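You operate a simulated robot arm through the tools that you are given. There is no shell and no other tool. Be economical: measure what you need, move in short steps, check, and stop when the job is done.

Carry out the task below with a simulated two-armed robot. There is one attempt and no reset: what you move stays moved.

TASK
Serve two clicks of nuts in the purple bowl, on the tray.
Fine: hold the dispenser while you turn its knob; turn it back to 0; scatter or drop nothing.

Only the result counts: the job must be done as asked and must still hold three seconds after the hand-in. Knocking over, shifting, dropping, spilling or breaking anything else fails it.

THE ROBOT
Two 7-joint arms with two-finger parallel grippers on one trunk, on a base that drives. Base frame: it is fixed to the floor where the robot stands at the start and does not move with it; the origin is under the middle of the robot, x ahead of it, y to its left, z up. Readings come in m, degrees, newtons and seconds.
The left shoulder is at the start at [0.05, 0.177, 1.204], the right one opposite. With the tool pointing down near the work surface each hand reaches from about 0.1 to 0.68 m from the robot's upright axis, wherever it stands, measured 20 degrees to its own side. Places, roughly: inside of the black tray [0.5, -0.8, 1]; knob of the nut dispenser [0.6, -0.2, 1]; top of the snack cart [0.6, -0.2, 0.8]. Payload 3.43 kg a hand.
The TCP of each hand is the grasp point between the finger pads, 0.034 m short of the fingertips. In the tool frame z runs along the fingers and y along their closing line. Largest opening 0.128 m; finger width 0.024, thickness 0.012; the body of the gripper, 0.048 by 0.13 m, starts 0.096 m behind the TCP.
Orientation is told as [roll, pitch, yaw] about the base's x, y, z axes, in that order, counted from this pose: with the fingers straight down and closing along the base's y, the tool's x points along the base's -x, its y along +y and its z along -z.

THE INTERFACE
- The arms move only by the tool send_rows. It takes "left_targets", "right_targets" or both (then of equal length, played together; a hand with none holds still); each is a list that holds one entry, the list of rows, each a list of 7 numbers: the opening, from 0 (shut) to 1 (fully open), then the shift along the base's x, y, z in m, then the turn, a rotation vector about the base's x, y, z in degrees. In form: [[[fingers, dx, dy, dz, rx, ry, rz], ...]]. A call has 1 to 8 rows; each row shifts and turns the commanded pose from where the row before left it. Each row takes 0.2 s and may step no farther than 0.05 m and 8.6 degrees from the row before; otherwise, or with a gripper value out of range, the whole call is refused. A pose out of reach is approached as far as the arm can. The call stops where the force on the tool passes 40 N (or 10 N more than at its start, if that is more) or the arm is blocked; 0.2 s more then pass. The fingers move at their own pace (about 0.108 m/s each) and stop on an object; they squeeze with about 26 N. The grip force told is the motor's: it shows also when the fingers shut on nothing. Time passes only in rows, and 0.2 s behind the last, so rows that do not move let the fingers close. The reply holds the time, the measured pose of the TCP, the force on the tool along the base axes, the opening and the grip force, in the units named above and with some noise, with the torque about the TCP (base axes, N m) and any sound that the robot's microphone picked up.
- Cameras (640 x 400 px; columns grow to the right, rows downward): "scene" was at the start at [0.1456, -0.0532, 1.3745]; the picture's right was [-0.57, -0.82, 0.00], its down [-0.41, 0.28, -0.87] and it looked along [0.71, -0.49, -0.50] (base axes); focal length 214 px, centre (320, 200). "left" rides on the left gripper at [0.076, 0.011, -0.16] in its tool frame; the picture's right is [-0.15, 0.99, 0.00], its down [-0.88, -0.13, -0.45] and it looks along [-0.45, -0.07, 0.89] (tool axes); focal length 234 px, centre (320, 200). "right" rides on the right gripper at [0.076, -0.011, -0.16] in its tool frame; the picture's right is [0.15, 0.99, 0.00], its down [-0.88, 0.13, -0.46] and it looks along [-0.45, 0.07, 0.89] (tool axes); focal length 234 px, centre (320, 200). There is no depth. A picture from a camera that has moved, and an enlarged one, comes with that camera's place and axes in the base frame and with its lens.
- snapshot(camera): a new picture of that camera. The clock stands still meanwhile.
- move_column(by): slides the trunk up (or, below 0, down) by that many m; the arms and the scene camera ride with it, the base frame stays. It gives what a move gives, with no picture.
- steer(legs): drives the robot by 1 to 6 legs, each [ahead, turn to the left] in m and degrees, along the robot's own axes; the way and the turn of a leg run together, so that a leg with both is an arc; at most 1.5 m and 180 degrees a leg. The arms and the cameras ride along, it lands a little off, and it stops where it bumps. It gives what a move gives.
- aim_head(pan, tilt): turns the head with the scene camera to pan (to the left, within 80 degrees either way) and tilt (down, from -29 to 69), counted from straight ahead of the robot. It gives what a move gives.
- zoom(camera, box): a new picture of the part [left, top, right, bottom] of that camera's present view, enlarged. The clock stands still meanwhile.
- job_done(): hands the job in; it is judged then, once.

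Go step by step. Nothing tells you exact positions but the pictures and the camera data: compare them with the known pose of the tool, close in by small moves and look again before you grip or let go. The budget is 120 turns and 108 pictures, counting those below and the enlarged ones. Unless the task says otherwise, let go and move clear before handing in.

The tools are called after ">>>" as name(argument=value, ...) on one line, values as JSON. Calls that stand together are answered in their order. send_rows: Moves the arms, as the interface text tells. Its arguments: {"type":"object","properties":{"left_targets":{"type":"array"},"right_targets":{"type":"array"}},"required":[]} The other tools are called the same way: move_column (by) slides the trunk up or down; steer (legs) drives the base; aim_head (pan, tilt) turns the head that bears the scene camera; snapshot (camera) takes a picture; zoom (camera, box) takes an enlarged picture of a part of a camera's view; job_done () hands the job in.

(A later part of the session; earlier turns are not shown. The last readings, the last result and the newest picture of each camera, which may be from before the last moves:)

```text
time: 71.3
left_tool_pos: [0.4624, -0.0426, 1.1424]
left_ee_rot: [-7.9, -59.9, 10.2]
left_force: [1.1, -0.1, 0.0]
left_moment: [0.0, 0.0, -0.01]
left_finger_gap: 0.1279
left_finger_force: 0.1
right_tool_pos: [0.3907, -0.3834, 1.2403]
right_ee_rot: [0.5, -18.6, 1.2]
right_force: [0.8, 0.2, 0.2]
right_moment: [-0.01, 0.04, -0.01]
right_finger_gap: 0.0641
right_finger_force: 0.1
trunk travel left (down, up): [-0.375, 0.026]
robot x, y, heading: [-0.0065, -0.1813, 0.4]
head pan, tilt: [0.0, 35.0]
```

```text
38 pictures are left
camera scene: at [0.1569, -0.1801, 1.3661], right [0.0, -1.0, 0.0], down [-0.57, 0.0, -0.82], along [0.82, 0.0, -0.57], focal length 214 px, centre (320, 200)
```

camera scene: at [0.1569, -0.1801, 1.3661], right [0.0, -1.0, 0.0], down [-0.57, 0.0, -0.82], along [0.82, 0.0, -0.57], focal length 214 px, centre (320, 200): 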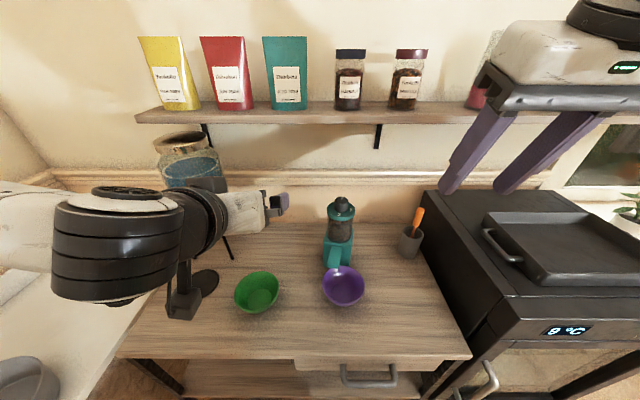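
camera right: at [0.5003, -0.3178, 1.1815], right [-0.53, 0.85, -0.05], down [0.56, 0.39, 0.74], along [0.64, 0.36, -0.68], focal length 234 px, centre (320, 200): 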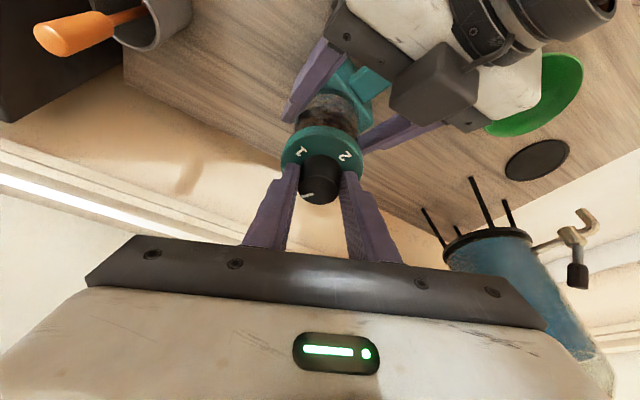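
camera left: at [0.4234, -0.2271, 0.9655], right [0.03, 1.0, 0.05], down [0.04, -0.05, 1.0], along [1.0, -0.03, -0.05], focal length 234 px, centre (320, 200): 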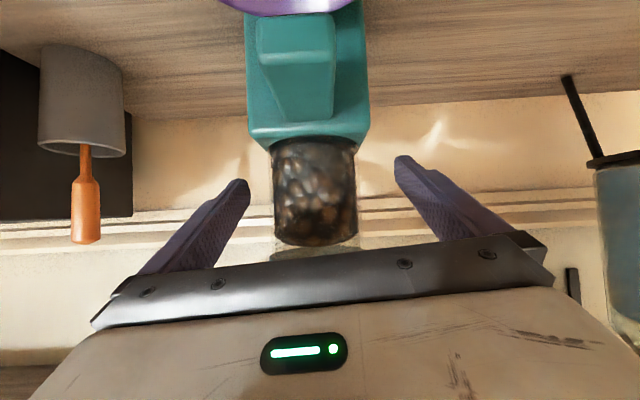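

>>> zoom(camera="scene", box=[300, 190, 390, 310])

```text
3.33 times, centred on (345, 250) of scene
camera zoom: at [0.1569, -0.1801, 1.3661], right [0.0, -1.0, 0.0], down [-0.57, 0.0, -0.82], along [0.82, 0.0, -0.57], focal length 715 px, centre (237, 33)
```

zoom: 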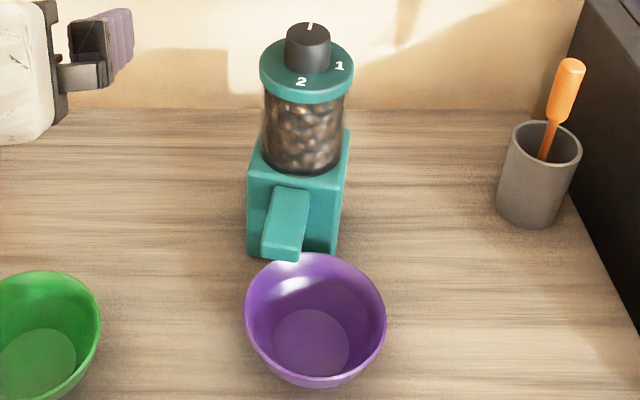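

The knob has sprung back to 0, so each 90° stroke must be done in one go. I'll bring the left hand back to the glass yawed -12° to match the twist, hold it, and then turn the dispenser back straight.

>>> send_rows(left_targets=[[[1, 0, -0.043, 0, 0, 0, -4], [1, 0, -0.043, 0, 0, 0, -4], [1, 0, -0.043, -0.01, 0, 0, -4], [1, 0, -0.043, -0.02, 0, 0, 0], [1, 0, 0, -0.045, 0, 0, 0], [1, 0, 0, -0.045, 0, 0, 0], [1, 0.015, 0, -0.04, 0, 0, 0], [1, 0.02, 0, -0.03, 0, 0, 0]]])

>>> snapshot(camera="left")

>>> snapshot(camera="scene")

```text
time: 73.1
left_tool_pos: [0.4981, -0.2142, 0.9528]
left_ee_rot: [-8.1, -59.9, -1.7]
left_force: [0.0, -0.5, 0.4]
left_moment: [-0.01, 0.01, -0.01]
left_finger_gap: 0.1283
left_finger_force: 0.1
right_tool_pos: [0.3922, -0.3825, 1.2421]
right_ee_rot: [0.5, -18.8, 1.1]
right_force: [-0.6, 0.2, -0.4]
right_moment: [-0.01, 0.0, 0.0]
right_finger_gap: 0.0639
right_finger_force: 0.1
trunk travel left (down, up): [-0.375, 0.026]
robot x, y, heading: [-0.0055, -0.181, 0.3]
head pan, tilt: [0.0, 35.0]
```

```text
36 pictures are left
camera left: at [0.3262, -0.1749, 0.9652], right [0.22, 0.97, 0.06], down [0.03, -0.07, 1.0], along [0.97, -0.22, -0.05], focal length 234 px, centre (320, 200)
```

left: 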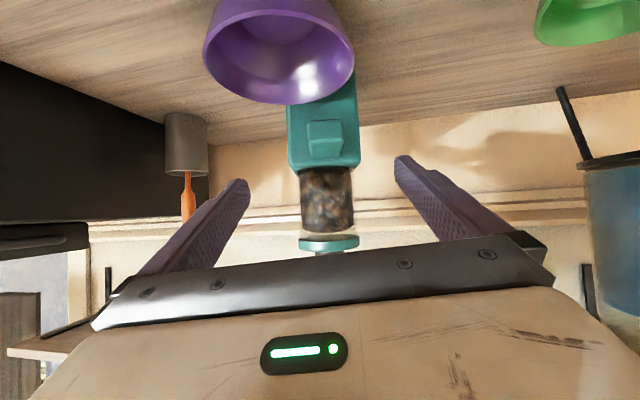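

```text
35 pictures are left
camera scene: at [0.1563, -0.1801, 1.3662], right [0.0, -1.0, 0.0], down [-0.57, 0.0, -0.82], along [0.82, 0.0, -0.57], focal length 214 px, centre (320, 200)
```

scene: 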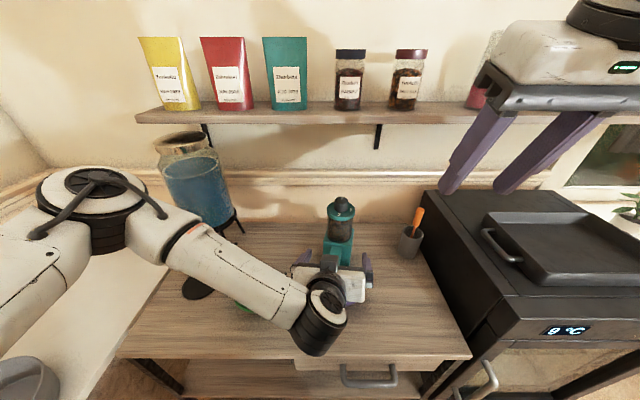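

The left arm posture is good now. I'll advance along the pointing direction to the glass axis at about (0.612, -0.233).

>>> send_rows(left_targets=[[[1, 0.025, -0.0045, 0, 0, 0, 0], [1, 0.025, -0.0045, 0, 0, 0, 0], [1, 0.025, -0.0045, 0, 0, 0, 0], [1, 0.025, -0.004, 0, 0, 0, 0], [1, 0.013, -0.0015, 0, 0, 0, 0], [1, 0, 0, 0, 0, 0, 0]]])

>>> snapshot(camera="left")

```text
time: 74.5
left_tool_pos: [0.6109, -0.2345, 0.9527]
left_ee_rot: [-8.0, -59.8, -1.8]
left_force: [0.6, -0.1, 0.6]
left_moment: [0.01, -0.02, -0.02]
left_finger_gap: 0.128
left_finger_force: 0.0
right_tool_pos: [0.3907, -0.3822, 1.2427]
right_ee_rot: [0.4, -18.9, 1.1]
right_force: [0.9, 0.5, 0.7]
right_moment: [-0.02, -0.03, -0.01]
right_finger_gap: 0.0643
right_finger_force: 0.1
trunk travel left (down, up): [-0.375, 0.026]
robot x, y, heading: [-0.0027, -0.1822, 0.1]
head pan, tilt: [0.0, 35.0]
```

```text
34 pictures are left
camera left: at [0.4384, -0.1942, 0.9648], right [0.22, 0.97, 0.06], down [0.03, -0.07, 1.0], along [0.97, -0.22, -0.05], focal length 234 px, centre (320, 200)
```

left: 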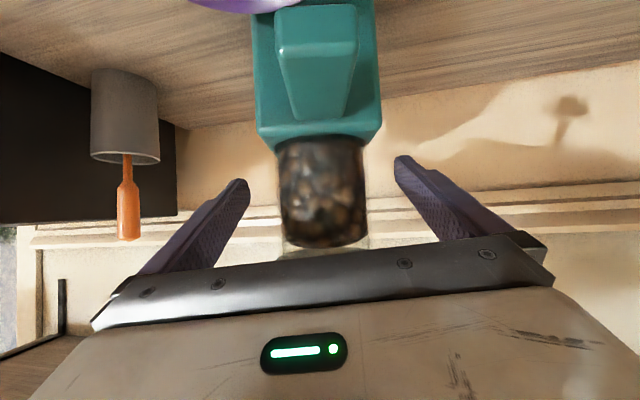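

It is centred. I'll close on the glass, then rotate the dispenser back by +12°.

>>> send_rows(left_targets=[[[0.8, 0, 0, 0, 0, 0, 0], [0.7, 0, 0, 0, 0, 0, 0], [0.62, 0, 0, 0, 0, 0, 0], [0.55, 0, 0, 0, 0, 0, 0], [0.4, 0, 0, 0, 0, 0, 0], [0.4, 0, 0, 0, 0, 0, 4], [0.4, 0, 0, 0, 0, 0, 4], [0.4, 0, 0, 0, 0, 0, 4]]])

>>> snapshot(camera="left")

>>> zoom(camera="scene", box=[290, 180, 390, 310])

```text
time: 76.3
left_tool_pos: [0.6109, -0.2342, 0.9525]
left_ee_rot: [-7.8, -60.0, 10.4]
left_force: [2.1, 0.7, 0.9]
left_moment: [0.53, -0.04, -0.18]
left_finger_gap: 0.0793
left_finger_force: 26.1
right_tool_pos: [0.39, -0.382, 1.2415]
right_ee_rot: [0.4, -18.7, 1.1]
right_force: [-1.0, 0.1, -0.4]
right_moment: [-0.02, 0.0, 0.0]
right_finger_gap: 0.064
right_finger_force: 0.0
trunk travel left (down, up): [-0.375, 0.026]
robot x, y, heading: [-0.0006, -0.1808, 0.1]
head pan, tilt: [0.0, 35.0]
```

```text
33 pictures are left
camera left: at [0.4341, -0.2316, 0.9652], right [0.01, 1.0, 0.06], down [0.05, -0.06, 1.0], along [1.0, -0.01, -0.05], focal length 234 px, centre (320, 200)
```

left: 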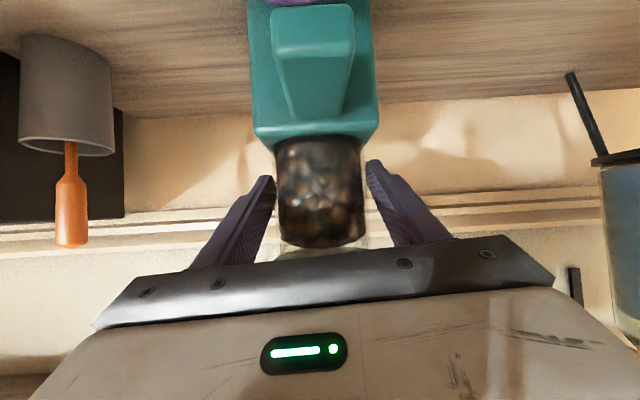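

```text
3.08 times, centred on (340, 245) of scene
camera zoom: at [0.1562, -0.1802, 1.3662], right [0.0, -1.0, 0.0], down [-0.57, 0.0, -0.82], along [0.82, 0.0, -0.57], focal length 660 px, centre (258, 62)
```

zoom: 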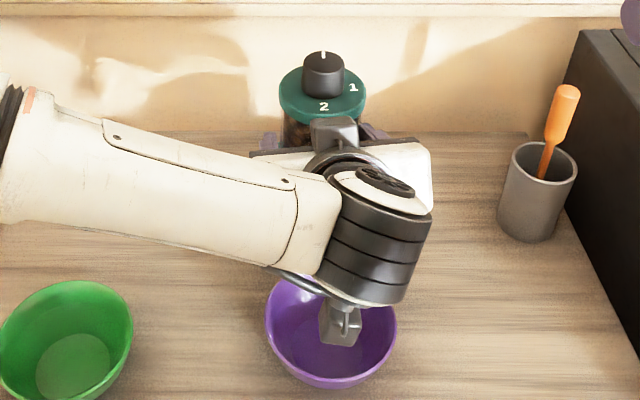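

The dispenser is straight again and held. I'll bring the right hand above the knob and test the yaw range in the air before gripping.

>>> send_rows(right_targets=[[[0.5, 0.036, 0.024, -0.01, 0, 0, 0], [0.5, 0.036, 0.024, -0.015, 0, 0, 0], [0.5, 0.036, 0.024, -0.02, 0, 0, 0], [0.5, 0.036, 0.024, -0.025, 0, 0, 0], [0.5, 0.036, 0.024, -0.025, 0, 0, 0], [0.5, 0.036, 0.024, -0.02, 0, 0, 0], [0.5, 0, 0, 0, 0, 0, -8.5], [0.5, 0, 0, 0, 0, 0, -8.5]]])

>>> send_rows(right_targets=[[[0.5, 0, 0, 0, 0, 0, -8.5], [0.5, 0, 0, 0, 0, 0, -8.5], [0.5, 0, 0, 0, 0, 0, -8.5], [0.5, 0, 0, 0, 0, 0, -4.5], [0.5, 0, 0, 0, 0, 0, 0]]])

>>> snapshot(camera="scene")

```text
time: 78.1
left_tool_pos: [0.6099, -0.2339, 0.9533]
left_ee_rot: [-8.0, -60.0, 10.3]
left_force: [-1.2, -0.9, 1.9]
left_moment: [0.31, 0.06, -0.03]
left_finger_gap: 0.079
left_finger_force: 25.6
right_tool_pos: [0.6075, -0.2401, 1.1285]
right_ee_rot: [0.4, -18.8, -16.0]
right_force: [0.1, 0.1, -0.5]
right_moment: [-0.02, 0.01, -0.04]
right_finger_gap: 0.0639
right_finger_force: 0.2
trunk travel left (down, up): [-0.375, 0.026]
robot x, y, heading: [-0.0021, -0.1802, -0.2]
head pan, tilt: [0.0, 35.0]
```

```text
time: 79.3
left_tool_pos: [0.6119, -0.2332, 0.9525]
left_ee_rot: [-7.9, -59.9, 10.1]
left_force: [-0.2, -0.8, 3.5]
left_moment: [0.39, -0.04, 0.0]
left_finger_gap: 0.0791
left_finger_force: 26.5
right_tool_pos: [0.6063, -0.2379, 1.127]
right_ee_rot: [0.5, -18.7, -45.9]
right_force: [0.1, 0.0, 0.2]
right_moment: [-0.01, 0.02, 0.03]
right_finger_gap: 0.0641
right_finger_force: 0.1
trunk travel left (down, up): [-0.375, 0.026]
robot x, y, heading: [-0.0043, -0.1799, 0.2]
head pan, tilt: [0.0, 35.0]
```

```text
31 pictures are left
camera scene: at [0.1557, -0.1802, 1.3663], right [0.0, -1.0, 0.0], down [-0.57, 0.0, -0.82], along [0.82, 0.0, -0.57], focal length 214 px, centre (320, 200)
```

scene: 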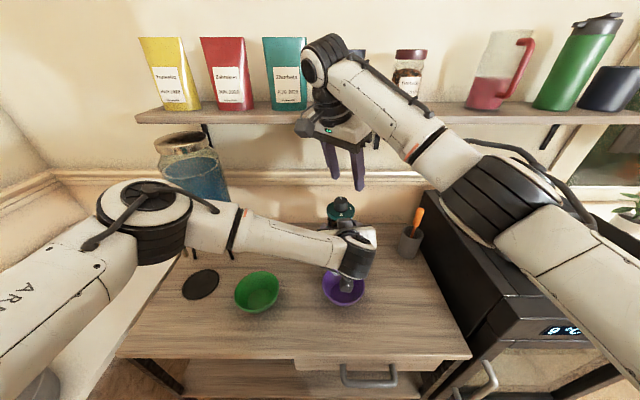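

Yaw -45 works cleanly. I'll go to +45 for the start of the stroke and view the knob from above.

>>> send_rows(right_targets=[[[0.5, 0, 0, 0, 0, 0, 8.5], [0.5, 0, 0, 0, 0, 0, 8.5], [0.5, 0, 0, 0, 0, 0, 8.5], [0.5, 0, 0, 0, 0, 0, 8.5], [0.5, 0, 0, 0, 0, 0, 8.5], [0.5, 0, 0, 0, 0, 0, 8.5], [0.5, 0, 0, 0, 0, 0, 8.5], [0.5, 0, 0, 0, 0, 0, 8.5]]])

>>> send_rows(right_targets=[[[0.5, 0, 0, 0, 0, 0, 8.5], [0.5, 0, 0, 0, 0, 0, 8.5], [0.5, 0, 0, 0, 0, 0, 7], [0.5, 0, 0, 0, 0, 0, 0]]])

>>> zoom(camera="right", box=[220, 80, 420, 240])

```text
time: 81.1
left_tool_pos: [0.6103, -0.234, 0.9532]
left_ee_rot: [-7.9, -60.0, 10.1]
left_force: [0.8, 1.3, 5.5]
left_moment: [0.66, -0.04, 0.06]
left_finger_gap: 0.0792
left_finger_force: 25.9
right_tool_pos: [0.6064, -0.2393, 1.1275]
right_ee_rot: [0.4, -18.8, 22.3]
right_force: [0.4, 0.2, 0.8]
right_moment: [-0.01, 0.02, -0.03]
right_finger_gap: 0.0639
right_finger_force: 0.2
trunk travel left (down, up): [-0.375, 0.026]
robot x, y, heading: [-0.0034, -0.1788, 0.1]
head pan, tilt: [0.0, 35.0]
```

```text
time: 82.1
left_tool_pos: [0.6096, -0.2335, 0.954]
left_ee_rot: [-7.9, -59.9, 10.2]
left_force: [-0.1, 1.3, 4.4]
left_moment: [0.82, -0.07, 0.03]
left_finger_gap: 0.079
left_finger_force: 25.9
right_tool_pos: [0.6057, -0.2385, 1.1262]
right_ee_rot: [0.5, -18.8, 46.3]
right_force: [-1.5, -0.9, -0.2]
right_moment: [0.03, 0.0, 0.01]
right_finger_gap: 0.0642
right_finger_force: 0.0
trunk travel left (down, up): [-0.375, 0.026]
robot x, y, heading: [0.0004, -0.1811, 0.3]
head pan, tilt: [0.0, 35.0]
```

```text
2.50 times, centred on (320, 160) of right
camera zoom: at [0.5304, -0.3358, 1.2534], right [-0.81, 0.58, -0.04], down [0.38, 0.58, 0.72], along [0.44, 0.57, -0.7], focal length 585 px, centre (320, 300)
```

zoom: 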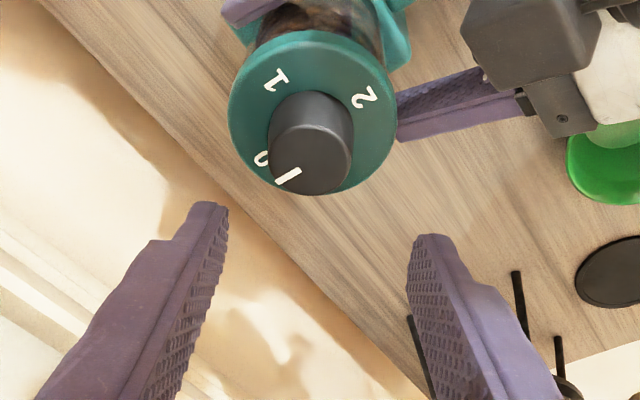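

Knob centre is now (0.6195, -0.2335). I'll nudge the held dispenser back about 6 mm to its original place, then go down onto the knob and close.

>>> send_rows(left_targets=[[[0.4, -0.003, -0.0025, 0, 0, 0, 0], [0.4, -0.003, -0.0025, 0, 0, 0, 0], [0.4, 0, 0, 0, 0, 0, 0], [0.4, 0, 0, 0, 0, 0, 0], [0.4, 0, 0, 0, 0, 0, 0]]], right_targets=[[[0.5, 0.0005, -0.002, -0.02, 0, 0, 0], [0.5, 0.0005, -0.002, -0.02, 0, 0, 0], [0.5, 0.0005, -0.002, -0.02, 0, 0, 0], [0.5, 0, 0, -0.01, 0, 0, 0], [0.5, 0, 0, 0, 0, 0, 0]]])

>>> zoom(camera="right", box=[220, 80, 420, 240])

```text
time: 83.3
left_tool_pos: [0.605, -0.238, 0.9541]
left_ee_rot: [-7.8, -60.0, 10.2]
left_force: [2.9, 3.4, 3.7]
left_moment: [1.07, -0.14, -0.12]
left_finger_gap: 0.079
left_finger_force: 25.8
right_tool_pos: [0.6075, -0.2443, 1.0567]
right_ee_rot: [0.3, -18.8, 46.1]
right_force: [-0.3, -0.3, 0.2]
right_moment: [0.04, -0.01, -0.04]
right_finger_gap: 0.0639
right_finger_force: 0.0
trunk travel left (down, up): [-0.375, 0.026]
robot x, y, heading: [-0.0034, -0.1764, 0.2]
head pan, tilt: [0.0, 35.0]
```

```text
2.50 times, centred on (320, 160) of right
camera zoom: at [0.5315, -0.3418, 1.1828], right [-0.81, 0.58, -0.04], down [0.38, 0.58, 0.72], along [0.44, 0.56, -0.7], focal length 585 px, centre (320, 300)
```

zoom: 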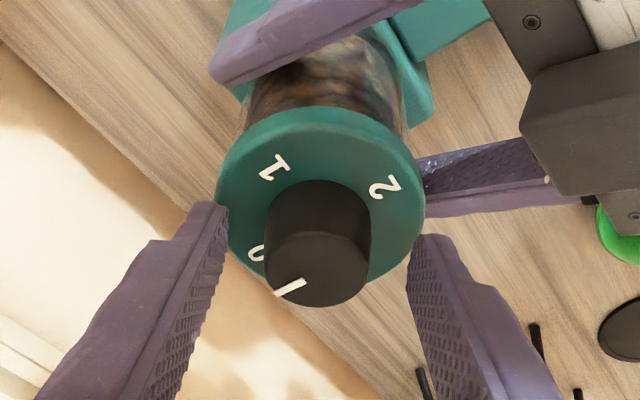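

Centred on the knob. I'll close.

>>> send_rows(right_targets=[[[0.4, 0, 0, 0, 0, 0, 0], [0.34, 0, 0, 0, 0, 0, 0], [0.29, 0, 0, 0, 0, 0, 0], [0.2, 0, 0, 0, 0, 0, 0], [0.12, 0, 0, 0, 0, 0, 0], [0.12, 0, 0, 0, 0, 0, 0]]])

```text
time: 84.7
left_tool_pos: [0.6053, -0.238, 0.9529]
left_ee_rot: [-8.0, -59.9, 10.2]
left_force: [-3.5, 8.2, 5.3]
left_moment: [0.87, -0.3, -0.16]
left_finger_gap: 0.0789
left_finger_force: 26.0
right_tool_pos: [0.6084, -0.2442, 1.0559]
right_ee_rot: [0.3, -18.7, 46.0]
right_force: [5.9, -4.0, 0.1]
right_moment: [-0.11, -0.25, -0.08]
right_finger_gap: 0.0359
right_finger_force: 25.8
trunk travel left (down, up): [-0.375, 0.026]
robot x, y, heading: [-0.0035, -0.1728, 0.1]
head pan, tilt: [0.0, 35.0]
```

Forces are low. I'll start the first stroke, 68° clockwise around the knob axis.

>>> send_rows(right_targets=[[[0.12, -0.0009, 0.001, 0, 0, 0, -8.5], [0.12, -0.0007, 0.0011, 0, 0, 0, -8.5], [0.12, -0.0005, 0.0012, 0, 0, 0, -8.5], [0.12, -0.0004, 0.0012, 0, 0, 0, -8.5], [0.12, -0.0002, 0.0013, 0, 0, 0, -8.5], [0.12, 0, 0.0013, 0, 0, 0, -8.5], [0.12, 0.0002, 0.0013, 0, 0, 0, -8.5], [0.12, 0.0004, 0.0012, 0, 0, 0, -8.5]]])

>>> zoom(camera="right", box=[220, 80, 420, 240])

```text
time: 86.5
left_tool_pos: [0.6046, -0.239, 0.9538]
left_ee_rot: [-7.8, -60.0, 10.1]
left_force: [0.1, 5.2, 3.2]
left_moment: [0.97, 0.06, 0.19]
left_finger_gap: 0.0787
left_finger_force: 26.3
right_tool_pos: [0.6058, -0.2332, 1.0572]
right_ee_rot: [0.4, -18.8, -22.0]
right_force: [-0.5, -1.8, 1.4]
right_moment: [-0.25, -0.31, -0.02]
right_finger_gap: 0.0361
right_finger_force: 26.5
trunk travel left (down, up): [-0.375, 0.026]
robot x, y, heading: [-0.0034, -0.1788, 0.1]
head pan, tilt: [0.0, 35.0]
```

```text
2.50 times, centred on (320, 160) of right
camera zoom: at [0.487, -0.1992, 1.1836], right [0.24, 0.97, -0.04], down [0.68, -0.14, 0.72], along [0.69, -0.2, -0.7], focal length 585 px, centre (320, 300)
```

zoom: 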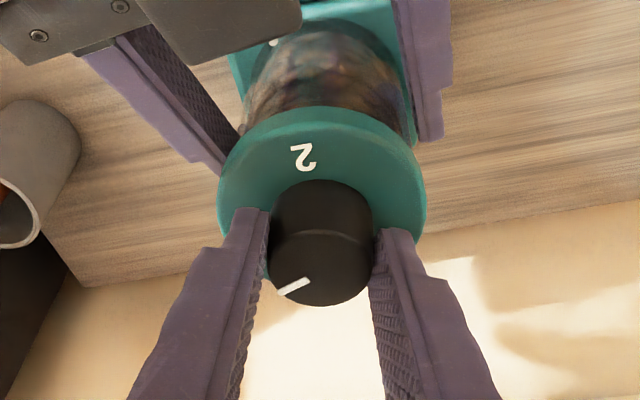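

The knob turns smoothly and the dispenser stays still. I'll finish the quarter turn to 1 and listen.

>>> send_rows(right_targets=[[[0.12, 0.0006, 0.0012, 0, 0, 0, -8.5], [0.12, 0.0007, 0.0011, 0, 0, 0, -8.5], [0.12, 0.0004, 0.0005, 0, 0, 0, -5], [0.12, 0, 0, 0, 0, 0, 0]]])

>>> zoom(camera="right", box=[220, 40, 420, 240])

```text
time: 87.5
left_tool_pos: [0.6048, -0.2398, 0.9532]
left_ee_rot: [-8.0, -60.0, 10.2]
left_force: [2.8, 0.3, 1.8]
left_moment: [1.05, -0.13, 0.08]
left_finger_gap: 0.0786
left_finger_force: 26.3
right_tool_pos: [0.6072, -0.2308, 1.0581]
right_ee_rot: [0.4, -18.7, -43.8]
right_force: [-2.0, 1.6, -0.6]
right_moment: [-0.04, 0.05, -0.04]
right_finger_gap: 0.0358
right_finger_force: 26.6
trunk travel left (down, up): [-0.375, 0.026]
robot x, y, heading: [-0.0018, -0.1757, 0.4]
head pan, tilt: [0.0, 35.0]
```

```text
2.00 times, centred on (320, 140) of right
camera zoom: at [0.5108, -0.1548, 1.1839], right [0.58, 0.81, -0.04], down [0.58, -0.39, 0.71], along [0.56, -0.44, -0.7], focal length 468 px, centre (320, 320)
```

zoom: 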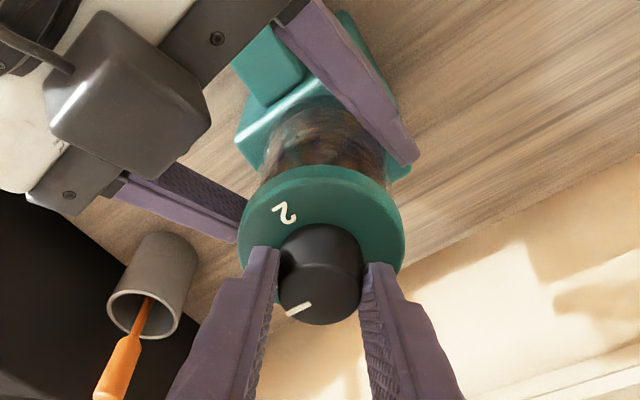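

No click was reported yet. I'll turn a few degrees further while listening.

>>> send_rows(right_targets=[[[0.12, 0.0004, 0.0004, 0, 0, 0, -4], [0.12, 0.0004, 0.0004, 0, 0, 0, -4], [0.12, 0, 0, 0, 0, 0, 0]]])

```text
time: 88.3
left_tool_pos: [0.6046, -0.241, 0.9534]
left_ee_rot: [-7.9, -59.9, 10.2]
left_force: [6.9, -2.0, 0.6]
left_moment: [0.99, -0.19, -0.04]
left_finger_gap: 0.0786
left_finger_force: 25.9
right_tool_pos: [0.6088, -0.2308, 1.0572]
right_ee_rot: [0.4, -18.7, -51.8]
right_force: [-6.5, 3.4, -0.5]
right_moment: [0.07, 0.2, 0.05]
right_finger_gap: 0.0362
right_finger_force: 25.9
trunk travel left (down, up): [-0.375, 0.026]
robot x, y, heading: [-0.0027, -0.1792, 0.1]
head pan, tilt: [0.0, 35.0]
```

>>> zoom(camera="right", box=[270, 120, 370, 220])

>>> zoom(camera="scene", box=[300, 170, 400, 310])

```text
4.00 times, centred on (320, 170) of right
camera zoom: at [0.5234, -0.1412, 1.1839], right [0.69, 0.72, -0.04], down [0.52, -0.46, 0.72], along [0.5, -0.52, -0.7], focal length 937 px, centre (320, 320)
```

zoom: 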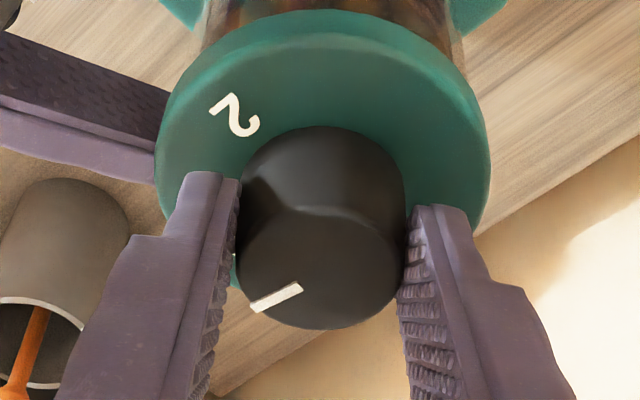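

```text
2.86 times, centred on (350, 240) of scene
camera zoom: at [0.156, -0.18, 1.3662], right [0.0, -1.0, 0.0], down [-0.57, 0.0, -0.82], along [0.82, 0.0, -0.57], focal length 613 px, centre (234, 86)
```

zoom: 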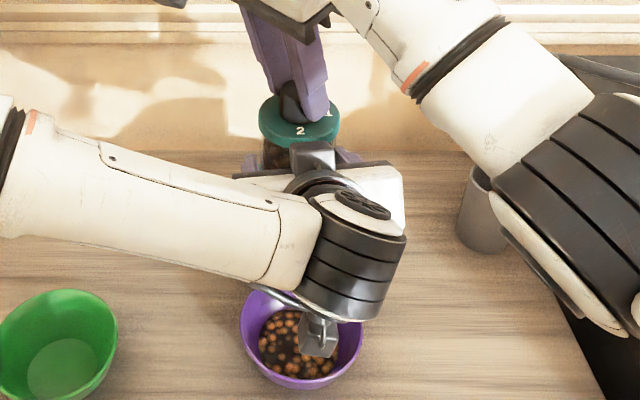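

Nuts are in the bowl, so click one has dispensed. I'll return to exactly 1, open the fingers, and swing the hand back around the knob for the second stroke.

>>> send_rows(right_targets=[[[0.12, -0.0004, -0.0004, 0, 0, 0, 4], [0.12, -0.0004, -0.0004, 0, 0, 0, 3], [0.12, 0, 0, 0, 0, 0, 0], [0.3, 0, 0, 0, 0, 0, 0], [0.5, 0, 0, 0, 0, 0, 0], [0.5, 0, 0, 0, 0, 0, 0]]])

>>> zoom(camera="right", box=[270, 120, 370, 220])

```text
time: 89.7
left_tool_pos: [0.604, -0.2388, 0.9528]
left_ee_rot: [-7.9, -59.9, 10.2]
left_force: [0.9, -0.5, 3.4]
left_moment: [0.49, 0.12, 0.1]
left_finger_gap: 0.0785
left_finger_force: 26.1
right_tool_pos: [0.6083, -0.2322, 1.0576]
right_ee_rot: [0.4, -18.8, -44.9]
right_force: [1.1, 0.9, 1.0]
right_moment: [0.02, -0.02, 0.02]
right_finger_gap: 0.0638
right_finger_force: 0.2
trunk travel left (down, up): [-0.375, 0.026]
robot x, y, heading: [-0.0025, -0.1813, 0.6]
head pan, tilt: [0.0, 35.0]
```

```text
4.00 times, centred on (320, 170) of right
camera zoom: at [0.5122, -0.154, 1.184], right [0.6, 0.8, -0.04], down [0.58, -0.39, 0.72], along [0.56, -0.45, -0.7], focal length 937 px, centre (320, 320)
```

zoom: 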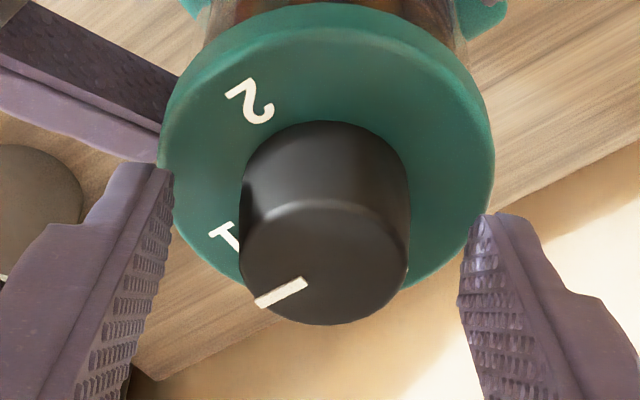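

The pointer holds at 1. I'll swing the open hand back by 91° and regrip.

>>> send_rows(right_targets=[[[0.5, -0.0008, -0.001, 0, 0, 0, 8.5], [0.5, -0.0007, -0.0011, 0, 0, 0, 8.5], [0.5, -0.0005, -0.0012, 0, 0, 0, 8.5], [0.5, -0.0003, -0.0012, 0, 0, 0, 8.5], [0.5, -0.0001, -0.0013, 0, 0, 0, 8.5], [0.5, 0, -0.0013, 0, 0, 0, 8.5], [0.5, 0.0002, -0.0013, 0, 0, 0, 8.5], [0.5, 0.0004, -0.0012, 0, 0, 0, 8.5]]])

>>> send_rows(right_targets=[[[0.5, 0.0006, -0.0011, 0, 0, 0, 8.5], [0.5, 0.0007, -0.001, 0, 0, 0, 8.5], [0.42, 0.0006, -0.0006, 0, 0, 0, 6], [0.36, 0, 0, 0, 0, 0, 0], [0.3, 0, 0, 0, 0, 0, 0], [0.2, 0, 0, 0, 0, 0, 0], [0.12, 0, 0, 0, 0, 0, 0], [0.12, 0, 0, 0, 0, 0, 0]]])

>>> zoom(camera="right", box=[270, 120, 370, 220])

```text
time: 91.5
left_tool_pos: [0.6045, -0.2396, 0.9544]
left_ee_rot: [-7.8, -60.1, 10.2]
left_force: [-1.9, 0.2, 2.1]
left_moment: [0.55, 0.04, 0.1]
left_finger_gap: 0.0786
left_finger_force: 26.3
right_tool_pos: [0.6059, -0.2418, 1.0572]
right_ee_rot: [0.5, -18.8, 23.3]
right_force: [0.5, -0.4, -0.1]
right_moment: [-0.02, -0.01, -0.02]
right_finger_gap: 0.0642
right_finger_force: 0.1
trunk travel left (down, up): [-0.375, 0.026]
robot x, y, heading: [-0.0032, -0.1777, 0.5]
head pan, tilt: [0.0, 35.0]
```

```text
time: 93.3
left_tool_pos: [0.6044, -0.2377, 0.9524]
left_ee_rot: [-7.8, -59.9, 10.2]
left_force: [-5.8, 3.1, 3.6]
left_moment: [0.76, -0.04, 0.1]
left_finger_gap: 0.0784
left_finger_force: 25.7
right_tool_pos: [0.608, -0.2443, 1.0574]
right_ee_rot: [0.3, -18.8, 46.1]
right_force: [3.1, -1.3, 0.0]
right_moment: [-0.05, -0.2, 0.0]
right_finger_gap: 0.0358
right_finger_force: 26.6
trunk travel left (down, up): [-0.375, 0.026]
robot x, y, heading: [-0.0013, -0.1789, 0.1]
head pan, tilt: [0.0, 35.0]
```

```text
4.00 times, centred on (320, 170) of right
camera zoom: at [0.5318, -0.3415, 1.184], right [-0.81, 0.59, -0.04], down [0.38, 0.58, 0.72], along [0.44, 0.56, -0.7], focal length 937 px, centre (320, 320)
```

zoom: 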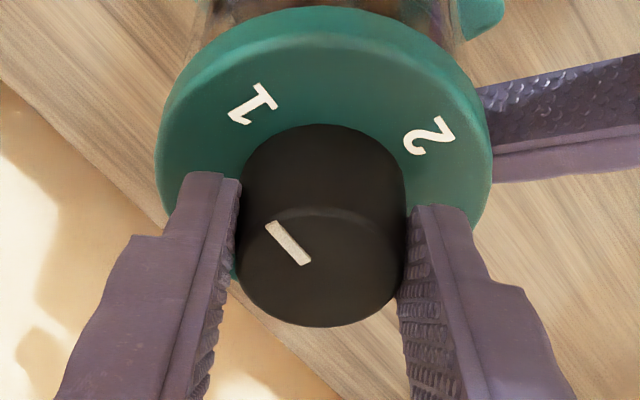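

Regripped cleanly with the pointer at 1. Now the second quarter turn, to 2.

>>> send_rows(right_targets=[[[0.12, -0.0009, 0.001, 0, 0, 0, -8.5], [0.12, -0.0007, 0.0011, 0, 0, 0, -8.5], [0.12, -0.0005, 0.0012, 0, 0, 0, -8.5], [0.12, -0.0004, 0.0012, 0, 0, 0, -8.5], [0.12, -0.0002, 0.0013, 0, 0, 0, -8.5], [0.12, 0, 0.0013, 0, 0, 0, -8.5], [0.12, 0.0002, 0.0013, 0, 0, 0, -8.5], [0.12, 0.0004, 0.0012, 0, 0, 0, -8.5]]])

>>> send_rows(right_targets=[[[0.12, 0.0006, 0.0012, 0, 0, 0, -8.5], [0.12, 0.0007, 0.0011, 0, 0, 0, -8.5], [0.12, 0.0005, 0.0006, 0, 0, 0, -6], [0.12, 0, 0, 0, 0, 0, 0], [0.12, 0, 0, 0, 0, 0, 0]]])

>>> zoom(camera="right", box=[270, 120, 370, 220])

>>> zoom(camera="scene", box=[300, 170, 400, 310])

```text
time: 95.1
left_tool_pos: [0.6042, -0.2393, 0.9524]
left_ee_rot: [-7.8, -60.0, 10.1]
left_force: [3.5, -1.6, -0.2]
left_moment: [1.59, -0.23, 0.0]
left_finger_gap: 0.0782
left_finger_force: 26.0
right_tool_pos: [0.6057, -0.2343, 1.0576]
right_ee_rot: [0.3, -18.8, -22.0]
right_force: [-1.4, 5.4, 6.4]
right_moment: [0.03, -0.27, 0.04]
right_finger_gap: 0.0358
right_finger_force: 25.7
trunk travel left (down, up): [-0.375, 0.026]
robot x, y, heading: [-0.0047, -0.1812, 0.2]
head pan, tilt: [0.0, 35.0]
```

```text
time: 96.3
left_tool_pos: [0.6045, -0.2391, 0.9536]
left_ee_rot: [-7.9, -59.8, 10.2]
left_force: [-1.1, -3.1, 0.4]
left_moment: [1.35, -0.48, -0.45]
left_finger_gap: 0.0788
left_finger_force: 26.3
right_tool_pos: [0.6082, -0.2323, 1.0575]
right_ee_rot: [0.5, -18.8, -44.8]
right_force: [1.9, 6.8, 7.0]
right_moment: [0.24, 0.0, 0.28]
right_finger_gap: 0.0354
right_finger_force: 26.0
trunk travel left (down, up): [-0.375, 0.026]
robot x, y, heading: [-0.0005, -0.1766, 0.2]
head pan, tilt: [0.0, 35.0]
```

```text
4.00 times, centred on (320, 170) of right
camera zoom: at [0.5118, -0.1536, 1.1837], right [0.6, 0.8, -0.04], down [0.58, -0.4, 0.72], along [0.56, -0.45, -0.7], focal length 937 px, centre (320, 320)
```

zoom: 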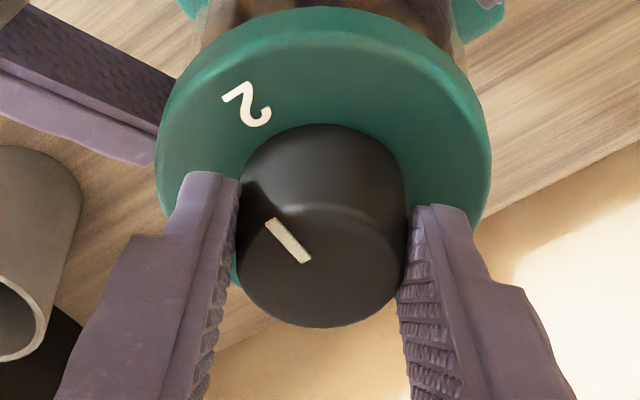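

```text
2.86 times, centred on (350, 240) of scene
camera zoom: at [0.1558, -0.1798, 1.3663], right [0.0, -1.0, 0.0], down [-0.57, 0.0, -0.82], along [0.82, 0.0, -0.57], focal length 613 px, centre (234, 86)
```

zoom: 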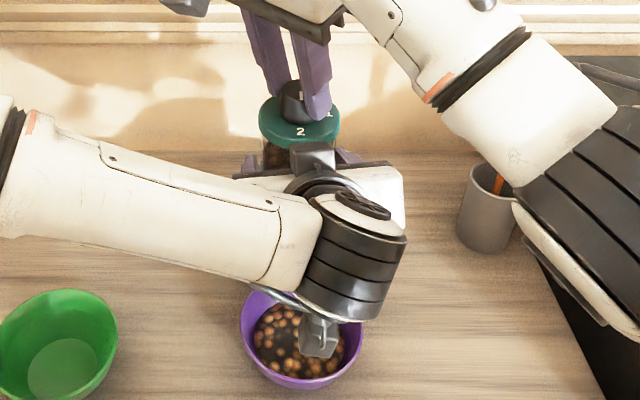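

The pointer is at 2. I'll check whether the second portion fell.

>>> zoom(camera="scene", box=[335, 265, 363, 308])

>>> snapshot(camera="left")

```text
9.30 times, centred on (349, 286) of scene
camera zoom: at [0.1558, -0.1798, 1.3663], right [0.0, -1.0, 0.0], down [-0.57, 0.0, -0.82], along [0.82, 0.0, -0.57], focal length 1995 px, centre (50, -605)
```

zoom: 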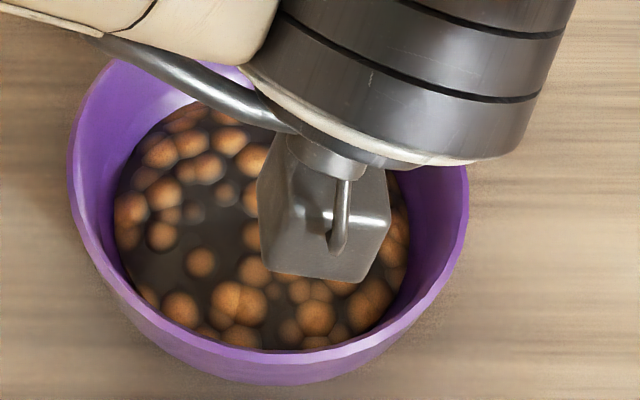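

```text
19 pictures are left
camera left: at [0.4278, -0.2366, 0.9655], right [0.02, 1.0, 0.06], down [0.05, -0.06, 1.0], along [1.0, -0.01, -0.05], focal length 234 px, centre (320, 200)
```

left: 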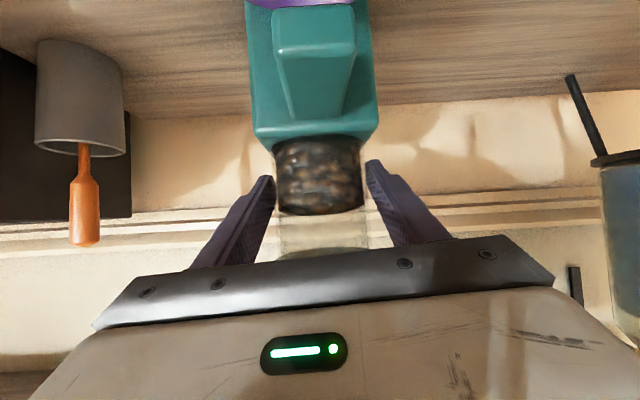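

The level in the glass has clearly dropped and the bowl level rose, so both portions are in. Now I turn the knob back from 2 towards 1, keeping the grip.

>>> send_rows(right_targets=[[[0.12, -0.0008, -0.001, 0, 0, 0, 8.5], [0.12, -0.0007, -0.0011, 0, 0, 0, 8.5], [0.12, -0.0005, -0.0012, 0, 0, 0, 8.5], [0.12, -0.0003, -0.0012, 0, 0, 0, 8.5], [0.12, -0.0001, -0.0013, 0, 0, 0, 8.5], [0.12, 0, -0.0013, 0, 0, 0, 8.5], [0.12, 0.0002, -0.0013, 0, 0, 0, 8.5], [0.12, 0.0004, -0.0012, 0, 0, 0, 8.5]]])

>>> send_rows(right_targets=[[[0.12, 0.0006, -0.0011, 0, 0, 0, 8.5], [0.12, 0.0007, -0.001, 0, 0, 0, 8.5], [0.12, 0.0006, -0.0006, 0, 0, 0, 6], [0.12, 0, 0, 0, 0, 0, 0], [0.3, 0, 0, 0, 0, 0, 0], [0.5, 0, 0, 0, 0, 0, 0], [0.5, 0, 0, 0, 0, 0, 0]]])

>>> zoom(camera="right", box=[270, 120, 370, 220])

```text
time: 98.1
left_tool_pos: [0.6033, -0.2397, 0.952]
left_ee_rot: [-7.9, -59.9, 10.2]
left_force: [-9.6, -2.5, 1.9]
left_moment: [0.7, -0.15, 0.15]
left_finger_gap: 0.0789
left_finger_force: 25.7
right_tool_pos: [0.6057, -0.2426, 1.0566]
right_ee_rot: [0.4, -18.8, 23.2]
right_force: [9.2, 1.1, 3.8]
right_moment: [-0.36, 0.03, -0.03]
right_finger_gap: 0.0357
right_finger_force: 26.0
trunk travel left (down, up): [-0.375, 0.026]
robot x, y, heading: [-0.0016, -0.1789, 0.2]
head pan, tilt: [0.0, 35.0]
```

```text
time: 99.7
left_tool_pos: [0.6059, -0.2378, 0.9546]
left_ee_rot: [-7.6, -60.1, 10.2]
left_force: [-0.4, 2.8, 1.1]
left_moment: [0.73, -0.05, 0.18]
left_finger_gap: 0.0781
left_finger_force: 26.3
right_tool_pos: [0.6066, -0.2417, 1.0565]
right_ee_rot: [0.4, -18.8, 46.1]
right_force: [0.4, 0.4, 0.1]
right_moment: [0.01, -0.03, 0.01]
right_finger_gap: 0.064
right_finger_force: 0.1
trunk travel left (down, up): [-0.375, 0.026]
robot x, y, heading: [0.0005, -0.1787, 0.0]
head pan, tilt: [0.0, 35.0]
```

```text
4.00 times, centred on (320, 170) of right
camera zoom: at [0.5311, -0.3406, 1.183], right [-0.81, 0.58, -0.04], down [0.38, 0.58, 0.72], along [0.44, 0.56, -0.7], focal length 937 px, centre (320, 320)
```

zoom: 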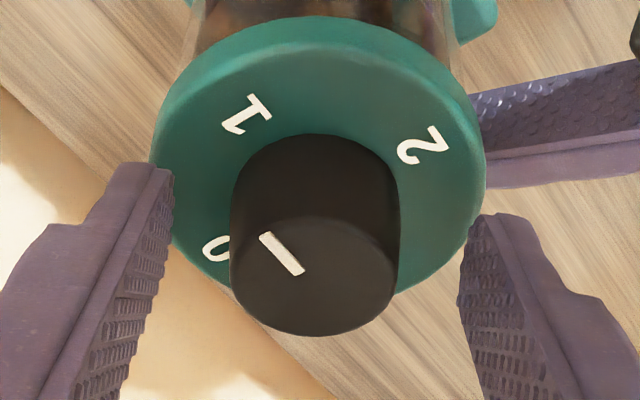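

The pointer is back at 1. I'll swing the open hand to -45, regrip, then turn the last quarter to 0.

>>> send_rows(right_targets=[[[0.5, -0.0009, 0.001, 0, 0, 0, -8.5], [0.5, -0.0007, 0.0011, 0, 0, 0, -8.5], [0.5, -0.0005, 0.0012, 0, 0, 0, -8.5], [0.5, -0.0004, 0.0012, 0, 0, 0, -8.5], [0.5, -0.0002, 0.0013, 0, 0, 0, -8.5], [0.5, 0, 0.0013, 0, 0, 0, -8.5], [0.5, 0.0002, 0.0013, 0, 0, 0, -8.5], [0.5, 0.0004, 0.0012, 0, 0, 0, -8.5]]])

>>> send_rows(right_targets=[[[0.5, 0.0006, 0.0012, 0, 0, 0, -8.5], [0.5, 0.0007, 0.0011, 0, 0, 0, -8.5], [0.42, 0.0005, 0.0006, 0, 0, 0, -6], [0.36, 0, 0, 0, 0, 0, 0], [0.3, 0, 0, 0, 0, 0, 0], [0.2, 0, 0, 0, 0, 0, 0], [0.12, 0, 0, 0, 0, 0, 0], [0.12, 0, 0, 0, 0, 0, 0]]])

>>> send_rows(right_targets=[[[0.12, -0.0008, -0.001, 0, 0, 0, 8.5], [0.12, -0.0007, -0.0011, 0, 0, 0, 8.5], [0.12, -0.0005, -0.0012, 0, 0, 0, 8.5], [0.12, -0.0003, -0.0012, 0, 0, 0, 8.5], [0.12, -0.0001, -0.0013, 0, 0, 0, 8.5], [0.12, 0, -0.0013, 0, 0, 0, 8.5], [0.12, 0.0002, -0.0013, 0, 0, 0, 8.5], [0.12, 0.0004, -0.0012, 0, 0, 0, 8.5]]])

>>> send_rows(right_targets=[[[0.12, 0.0006, -0.0011, 0, 0, 0, 8.5], [0.12, 0.0007, -0.001, 0, 0, 0, 8.5], [0.12, 0.0006, -0.0006, 0, 0, 0, 6], [0.12, 0, 0, 0, 0, 0, 0], [0.3, 0, 0, 0, 0, 0, 0], [0.5, 0, 0, 0, 0, 0, 0], [0.5, 0, 0, 0, 0, 0, 0]]])

>>> zoom(camera="right", box=[270, 120, 370, 220])

```text
time: 101.5
left_tool_pos: [0.6058, -0.2393, 0.9541]
left_ee_rot: [-8.0, -60.1, 10.2]
left_force: [3.8, 3.9, 3.4]
left_moment: [1.14, -0.21, -0.14]
left_finger_gap: 0.0782
left_finger_force: 25.4
right_tool_pos: [0.606, -0.2334, 1.0576]
right_ee_rot: [0.4, -18.8, -22.1]
right_force: [0.1, 0.3, 0.2]
right_moment: [-0.01, -0.02, 0.04]
right_finger_gap: 0.0643
right_finger_force: 0.1
trunk travel left (down, up): [-0.375, 0.026]
robot x, y, heading: [0.0002, -0.1813, 0.2]
head pan, tilt: [0.0, 35.0]
```

```text
time: 103.3
left_tool_pos: [0.6034, -0.2406, 0.9538]
left_ee_rot: [-7.9, -59.9, 10.1]
left_force: [-5.3, -0.5, 8.8]
left_moment: [1.37, -0.47, -0.21]
left_finger_gap: 0.0782
left_finger_force: 26.1
right_tool_pos: [0.6069, -0.2317, 1.057]
right_ee_rot: [0.5, -18.7, -44.8]
right_force: [7.4, 2.6, -0.3]
right_moment: [0.14, -0.26, 0.05]
right_finger_gap: 0.0359
right_finger_force: 26.1
trunk travel left (down, up): [-0.375, 0.026]
robot x, y, heading: [-0.0038, -0.1808, 0.1]
head pan, tilt: [0.0, 35.0]
```

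```text
time: 105.1
left_tool_pos: [0.6042, -0.2409, 0.9532]
left_ee_rot: [-7.8, -60.0, 10.1]
left_force: [-4.6, -5.9, 6.6]
left_moment: [0.63, 0.29, 0.21]
left_finger_gap: 0.0784
left_finger_force: 26.0
right_tool_pos: [0.6052, -0.2407, 1.0568]
right_ee_rot: [0.4, -18.8, 23.2]
right_force: [1.1, 3.1, 0.0]
right_moment: [-0.3, 0.42, -0.01]
right_finger_gap: 0.0358
right_finger_force: 25.7
trunk travel left (down, up): [-0.375, 0.026]
robot x, y, heading: [-0.0023, -0.177, -0.1]
head pan, tilt: [0.0, 35.0]
```

```text
time: 106.7
left_tool_pos: [0.6052, -0.238, 0.9523]
left_ee_rot: [-7.8, -59.9, 10.1]
left_force: [1.3, -0.6, 3.8]
left_moment: [0.46, 0.15, -0.03]
left_finger_gap: 0.0781
left_finger_force: 26.1
right_tool_pos: [0.6074, -0.2439, 1.0562]
right_ee_rot: [0.4, -18.8, 46.1]
right_force: [-0.2, 0.3, 0.6]
right_moment: [0.03, 0.0, -0.02]
right_finger_gap: 0.0639
right_finger_force: 0.0
trunk travel left (down, up): [-0.375, 0.026]
robot x, y, heading: [-0.0012, -0.1805, 0.1]
head pan, tilt: [0.0, 35.0]
```

```text
4.00 times, centred on (320, 170) of right
camera zoom: at [0.5316, -0.3418, 1.1834], right [-0.81, 0.58, -0.04], down [0.38, 0.58, 0.72], along [0.44, 0.56, -0.7], focal length 937 px, centre (320, 320)
```

zoom: 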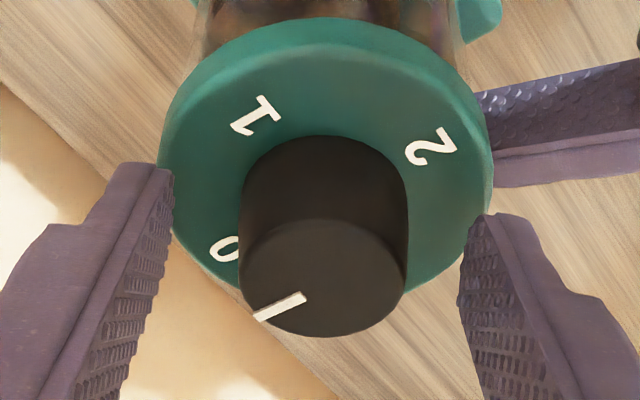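

The knob is back at 0. I'll lift the right hand away, then open the left and back it out the way it came.

>>> send_rows(right_targets=[[[0.5, 0, 0, 0.02, 0, 0, 0], [0.5, 0, 0, 0.03, 0, 0, 0], [0.5, 0, 0, 0.03, 0, 0, -8.5], [0.5, -0.035, -0.02, 0.025, 0, 0, -8.5], [0.5, -0.035, -0.025, 0.025, 0, 0, -8.5], [0.5, -0.035, -0.025, 0.025, 0, 0, -8.5], [0.5, -0.035, -0.025, 0.015, 0, 0, -8.5], [0.5, -0.035, -0.025, 0.01, 0, 0, -3.5]]])

>>> send_rows(left_targets=[[[0.62, 0, 0, 0, 0, 0, 0], [0.7, 0, 0, 0, 0, 0, 0], [0.85, 0, 0, 0, 0, 0, 0], [1, 0, 0, 0, 0, 0, 0], [1, -0.02, 0, 0, 0, 0, 0], [1, -0.03, 0, 0, 0, 0, 0], [1, -0.03, 0, 0, 0, 0, 0], [1, -0.03, 0, 0.0, 0, 0, 0]]])

>>> send_rows(left_targets=[[[1, -0.02, 0.01, 0.03, 0, 0, 0], [1, -0.01, 0.01, 0.04, 0, 0, 0], [1, 0, 0.02, 0.04, 0, 0, 0], [1, 0, 0.03, 0.035, 0, 0, 0], [1, 0, 0.04, 0.025, 0, 0, 0], [1, 0, 0.045, 0.015, 0, 0, 0], [1, 0, 0.04, 0, 0, 0, 0]]])

>>> snapshot(camera="scene")

```text
time: 108.5
left_tool_pos: [0.6025, -0.2404, 0.9547]
left_ee_rot: [-7.9, -59.9, 10.2]
left_force: [-2.9, 2.5, 6.3]
left_moment: [1.04, -0.22, 0.37]
left_finger_gap: 0.0778
left_finger_force: 25.7
right_tool_pos: [0.4306, -0.3638, 1.2407]
right_ee_rot: [0.3, -18.8, 0.0]
right_force: [1.0, 0.3, 0.1]
right_moment: [-0.02, 0.02, 0.0]
right_finger_gap: 0.0637
right_finger_force: 0.1
trunk travel left (down, up): [-0.375, 0.026]
robot x, y, heading: [-0.0012, -0.1777, 0.4]
head pan, tilt: [0.0, 35.0]
```

```text
time: 110.3
left_tool_pos: [0.4948, -0.2374, 0.9524]
left_ee_rot: [-7.9, -59.9, 10.3]
left_force: [0.1, 0.0, 0.0]
left_moment: [0.0, -0.01, -0.01]
left_finger_gap: 0.1279
left_finger_force: 0.1
right_tool_pos: [0.4322, -0.3646, 1.24]
right_ee_rot: [0.4, -18.7, 0.1]
right_force: [-1.2, 0.1, -0.5]
right_moment: [-0.02, 0.0, -0.01]
right_finger_gap: 0.0638
right_finger_force: 0.1
trunk travel left (down, up): [-0.375, 0.026]
robot x, y, heading: [-0.0033, -0.1785, 0.3]
head pan, tilt: [0.0, 35.0]
```

```text
time: 111.9
left_tool_pos: [0.4637, -0.0444, 1.1364]
left_ee_rot: [-8.0, -59.9, 10.3]
left_force: [0.2, 0.9, -0.6]
left_moment: [0.02, 0.03, -0.01]
left_finger_gap: 0.1279
left_finger_force: 0.1
right_tool_pos: [0.4329, -0.3632, 1.239]
right_ee_rot: [0.4, -18.8, 0.2]
right_force: [-0.2, -0.6, 0.3]
right_moment: [-0.03, 0.02, -0.01]
right_finger_gap: 0.0639
right_finger_force: 0.1
trunk travel left (down, up): [-0.375, 0.026]
robot x, y, heading: [-0.0042, -0.1762, 0.3]
head pan, tilt: [0.0, 35.0]
```

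```text
16 pictures are left
camera scene: at [0.1559, -0.179, 1.3662], right [0.0, -1.0, 0.0], down [-0.57, 0.0, -0.82], along [0.82, 0.0, -0.57], focal length 214 px, centre (320, 200)
```

scene: 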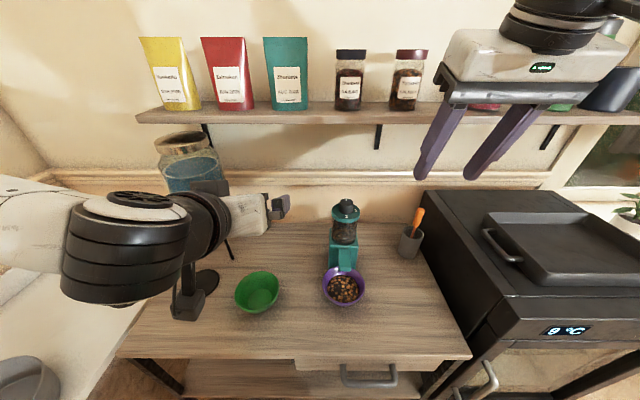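

Everything is in place and the bowl holds the nuts. I'll bring the right hand back to the same near-rim grasp, at yaw -90 with the same lean.

>>> send_rows(right_targets=[[[0.5, -0.005, 0.012, -0.01, 2.9, 0, -8], [0.5, -0.005, 0.014, -0.015, 2.9, 0, -8], [0.5, -0.005, 0.014, -0.02, 2.9, 0, -8], [0.5, -0.005, 0.014, -0.02, 2.9, 0, -8], [0.5, -0.005, 0.014, -0.02, 2.9, 0, -8], [0.4, -0.005, 0.014, -0.02, 2.9, 0, -8], [0.3, -0.003, 0.014, -0.02, 2.9, 0, -8], [0.3, 0, 0.014, -0.02, 2.9, 0, -8]]])

>>> send_rows(right_targets=[[[0.3, 0, 0.012, -0.02, 2.9, 0, -8], [0.3, 0, 0, -0.02, 2.9, 0, -8], [0.3, 0, 0, -0.01, 1.7, 0, -4.7], [0.3, 0, 0, 0, 0, 0, 0]]])

>>> snapshot(camera="right")

```text
time: 113.7
left_tool_pos: [0.4634, -0.0443, 1.1373]
left_ee_rot: [-7.9, -59.9, 10.2]
left_force: [-0.1, 0.2, 0.6]
left_moment: [0.02, 0.0, 0.01]
left_finger_gap: 0.1281
left_finger_force: 0.1
right_tool_pos: [0.4008, -0.2528, 1.0907]
right_ee_rot: [19.1, -6.2, -69.0]
right_force: [-0.7, -0.1, 0.1]
right_moment: [0.02, -0.01, -0.02]
right_finger_gap: 0.0383
right_finger_force: 0.0
trunk travel left (down, up): [-0.375, 0.026]
robot x, y, heading: [0.0001, -0.1796, 0.4]
head pan, tilt: [0.0, 35.0]
```

```text
time: 114.7
left_tool_pos: [0.4636, -0.0445, 1.137]
left_ee_rot: [-7.9, -60.0, 10.2]
left_force: [0.3, 0.2, 0.0]
left_moment: [0.01, -0.02, -0.02]
left_finger_gap: 0.1283
left_finger_force: 0.1
right_tool_pos: [0.4165, -0.2496, 1.0364]
right_ee_rot: [20.4, 1.2, -89.5]
right_force: [-0.7, 0.0, 1.0]
right_moment: [0.02, 0.0, 0.04]
right_finger_gap: 0.0384
right_finger_force: 0.0
right hand out of reach, approached as far as the arm can: row 3
trunk travel left (down, up): [-0.375, 0.026]
robot x, y, heading: [-0.0051, -0.1784, 0.2]
head pan, tilt: [0.0, 35.0]
```

```text
15 pictures are left
camera right: at [0.3511, -0.1777, 1.1843], right [0.93, 0.15, 0.35], down [-0.03, -0.89, 0.45], along [0.38, -0.43, -0.82], focal length 234 px, centre (320, 200)
```

right: 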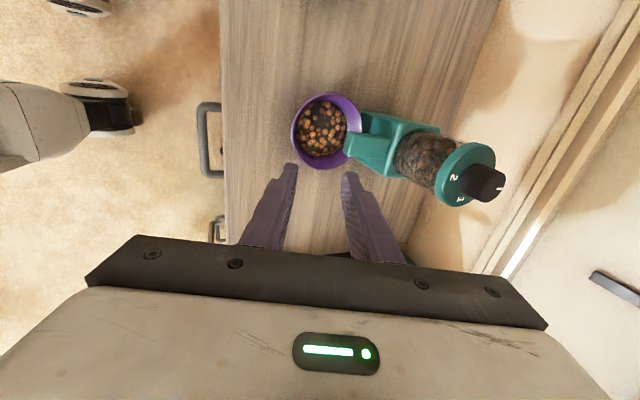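

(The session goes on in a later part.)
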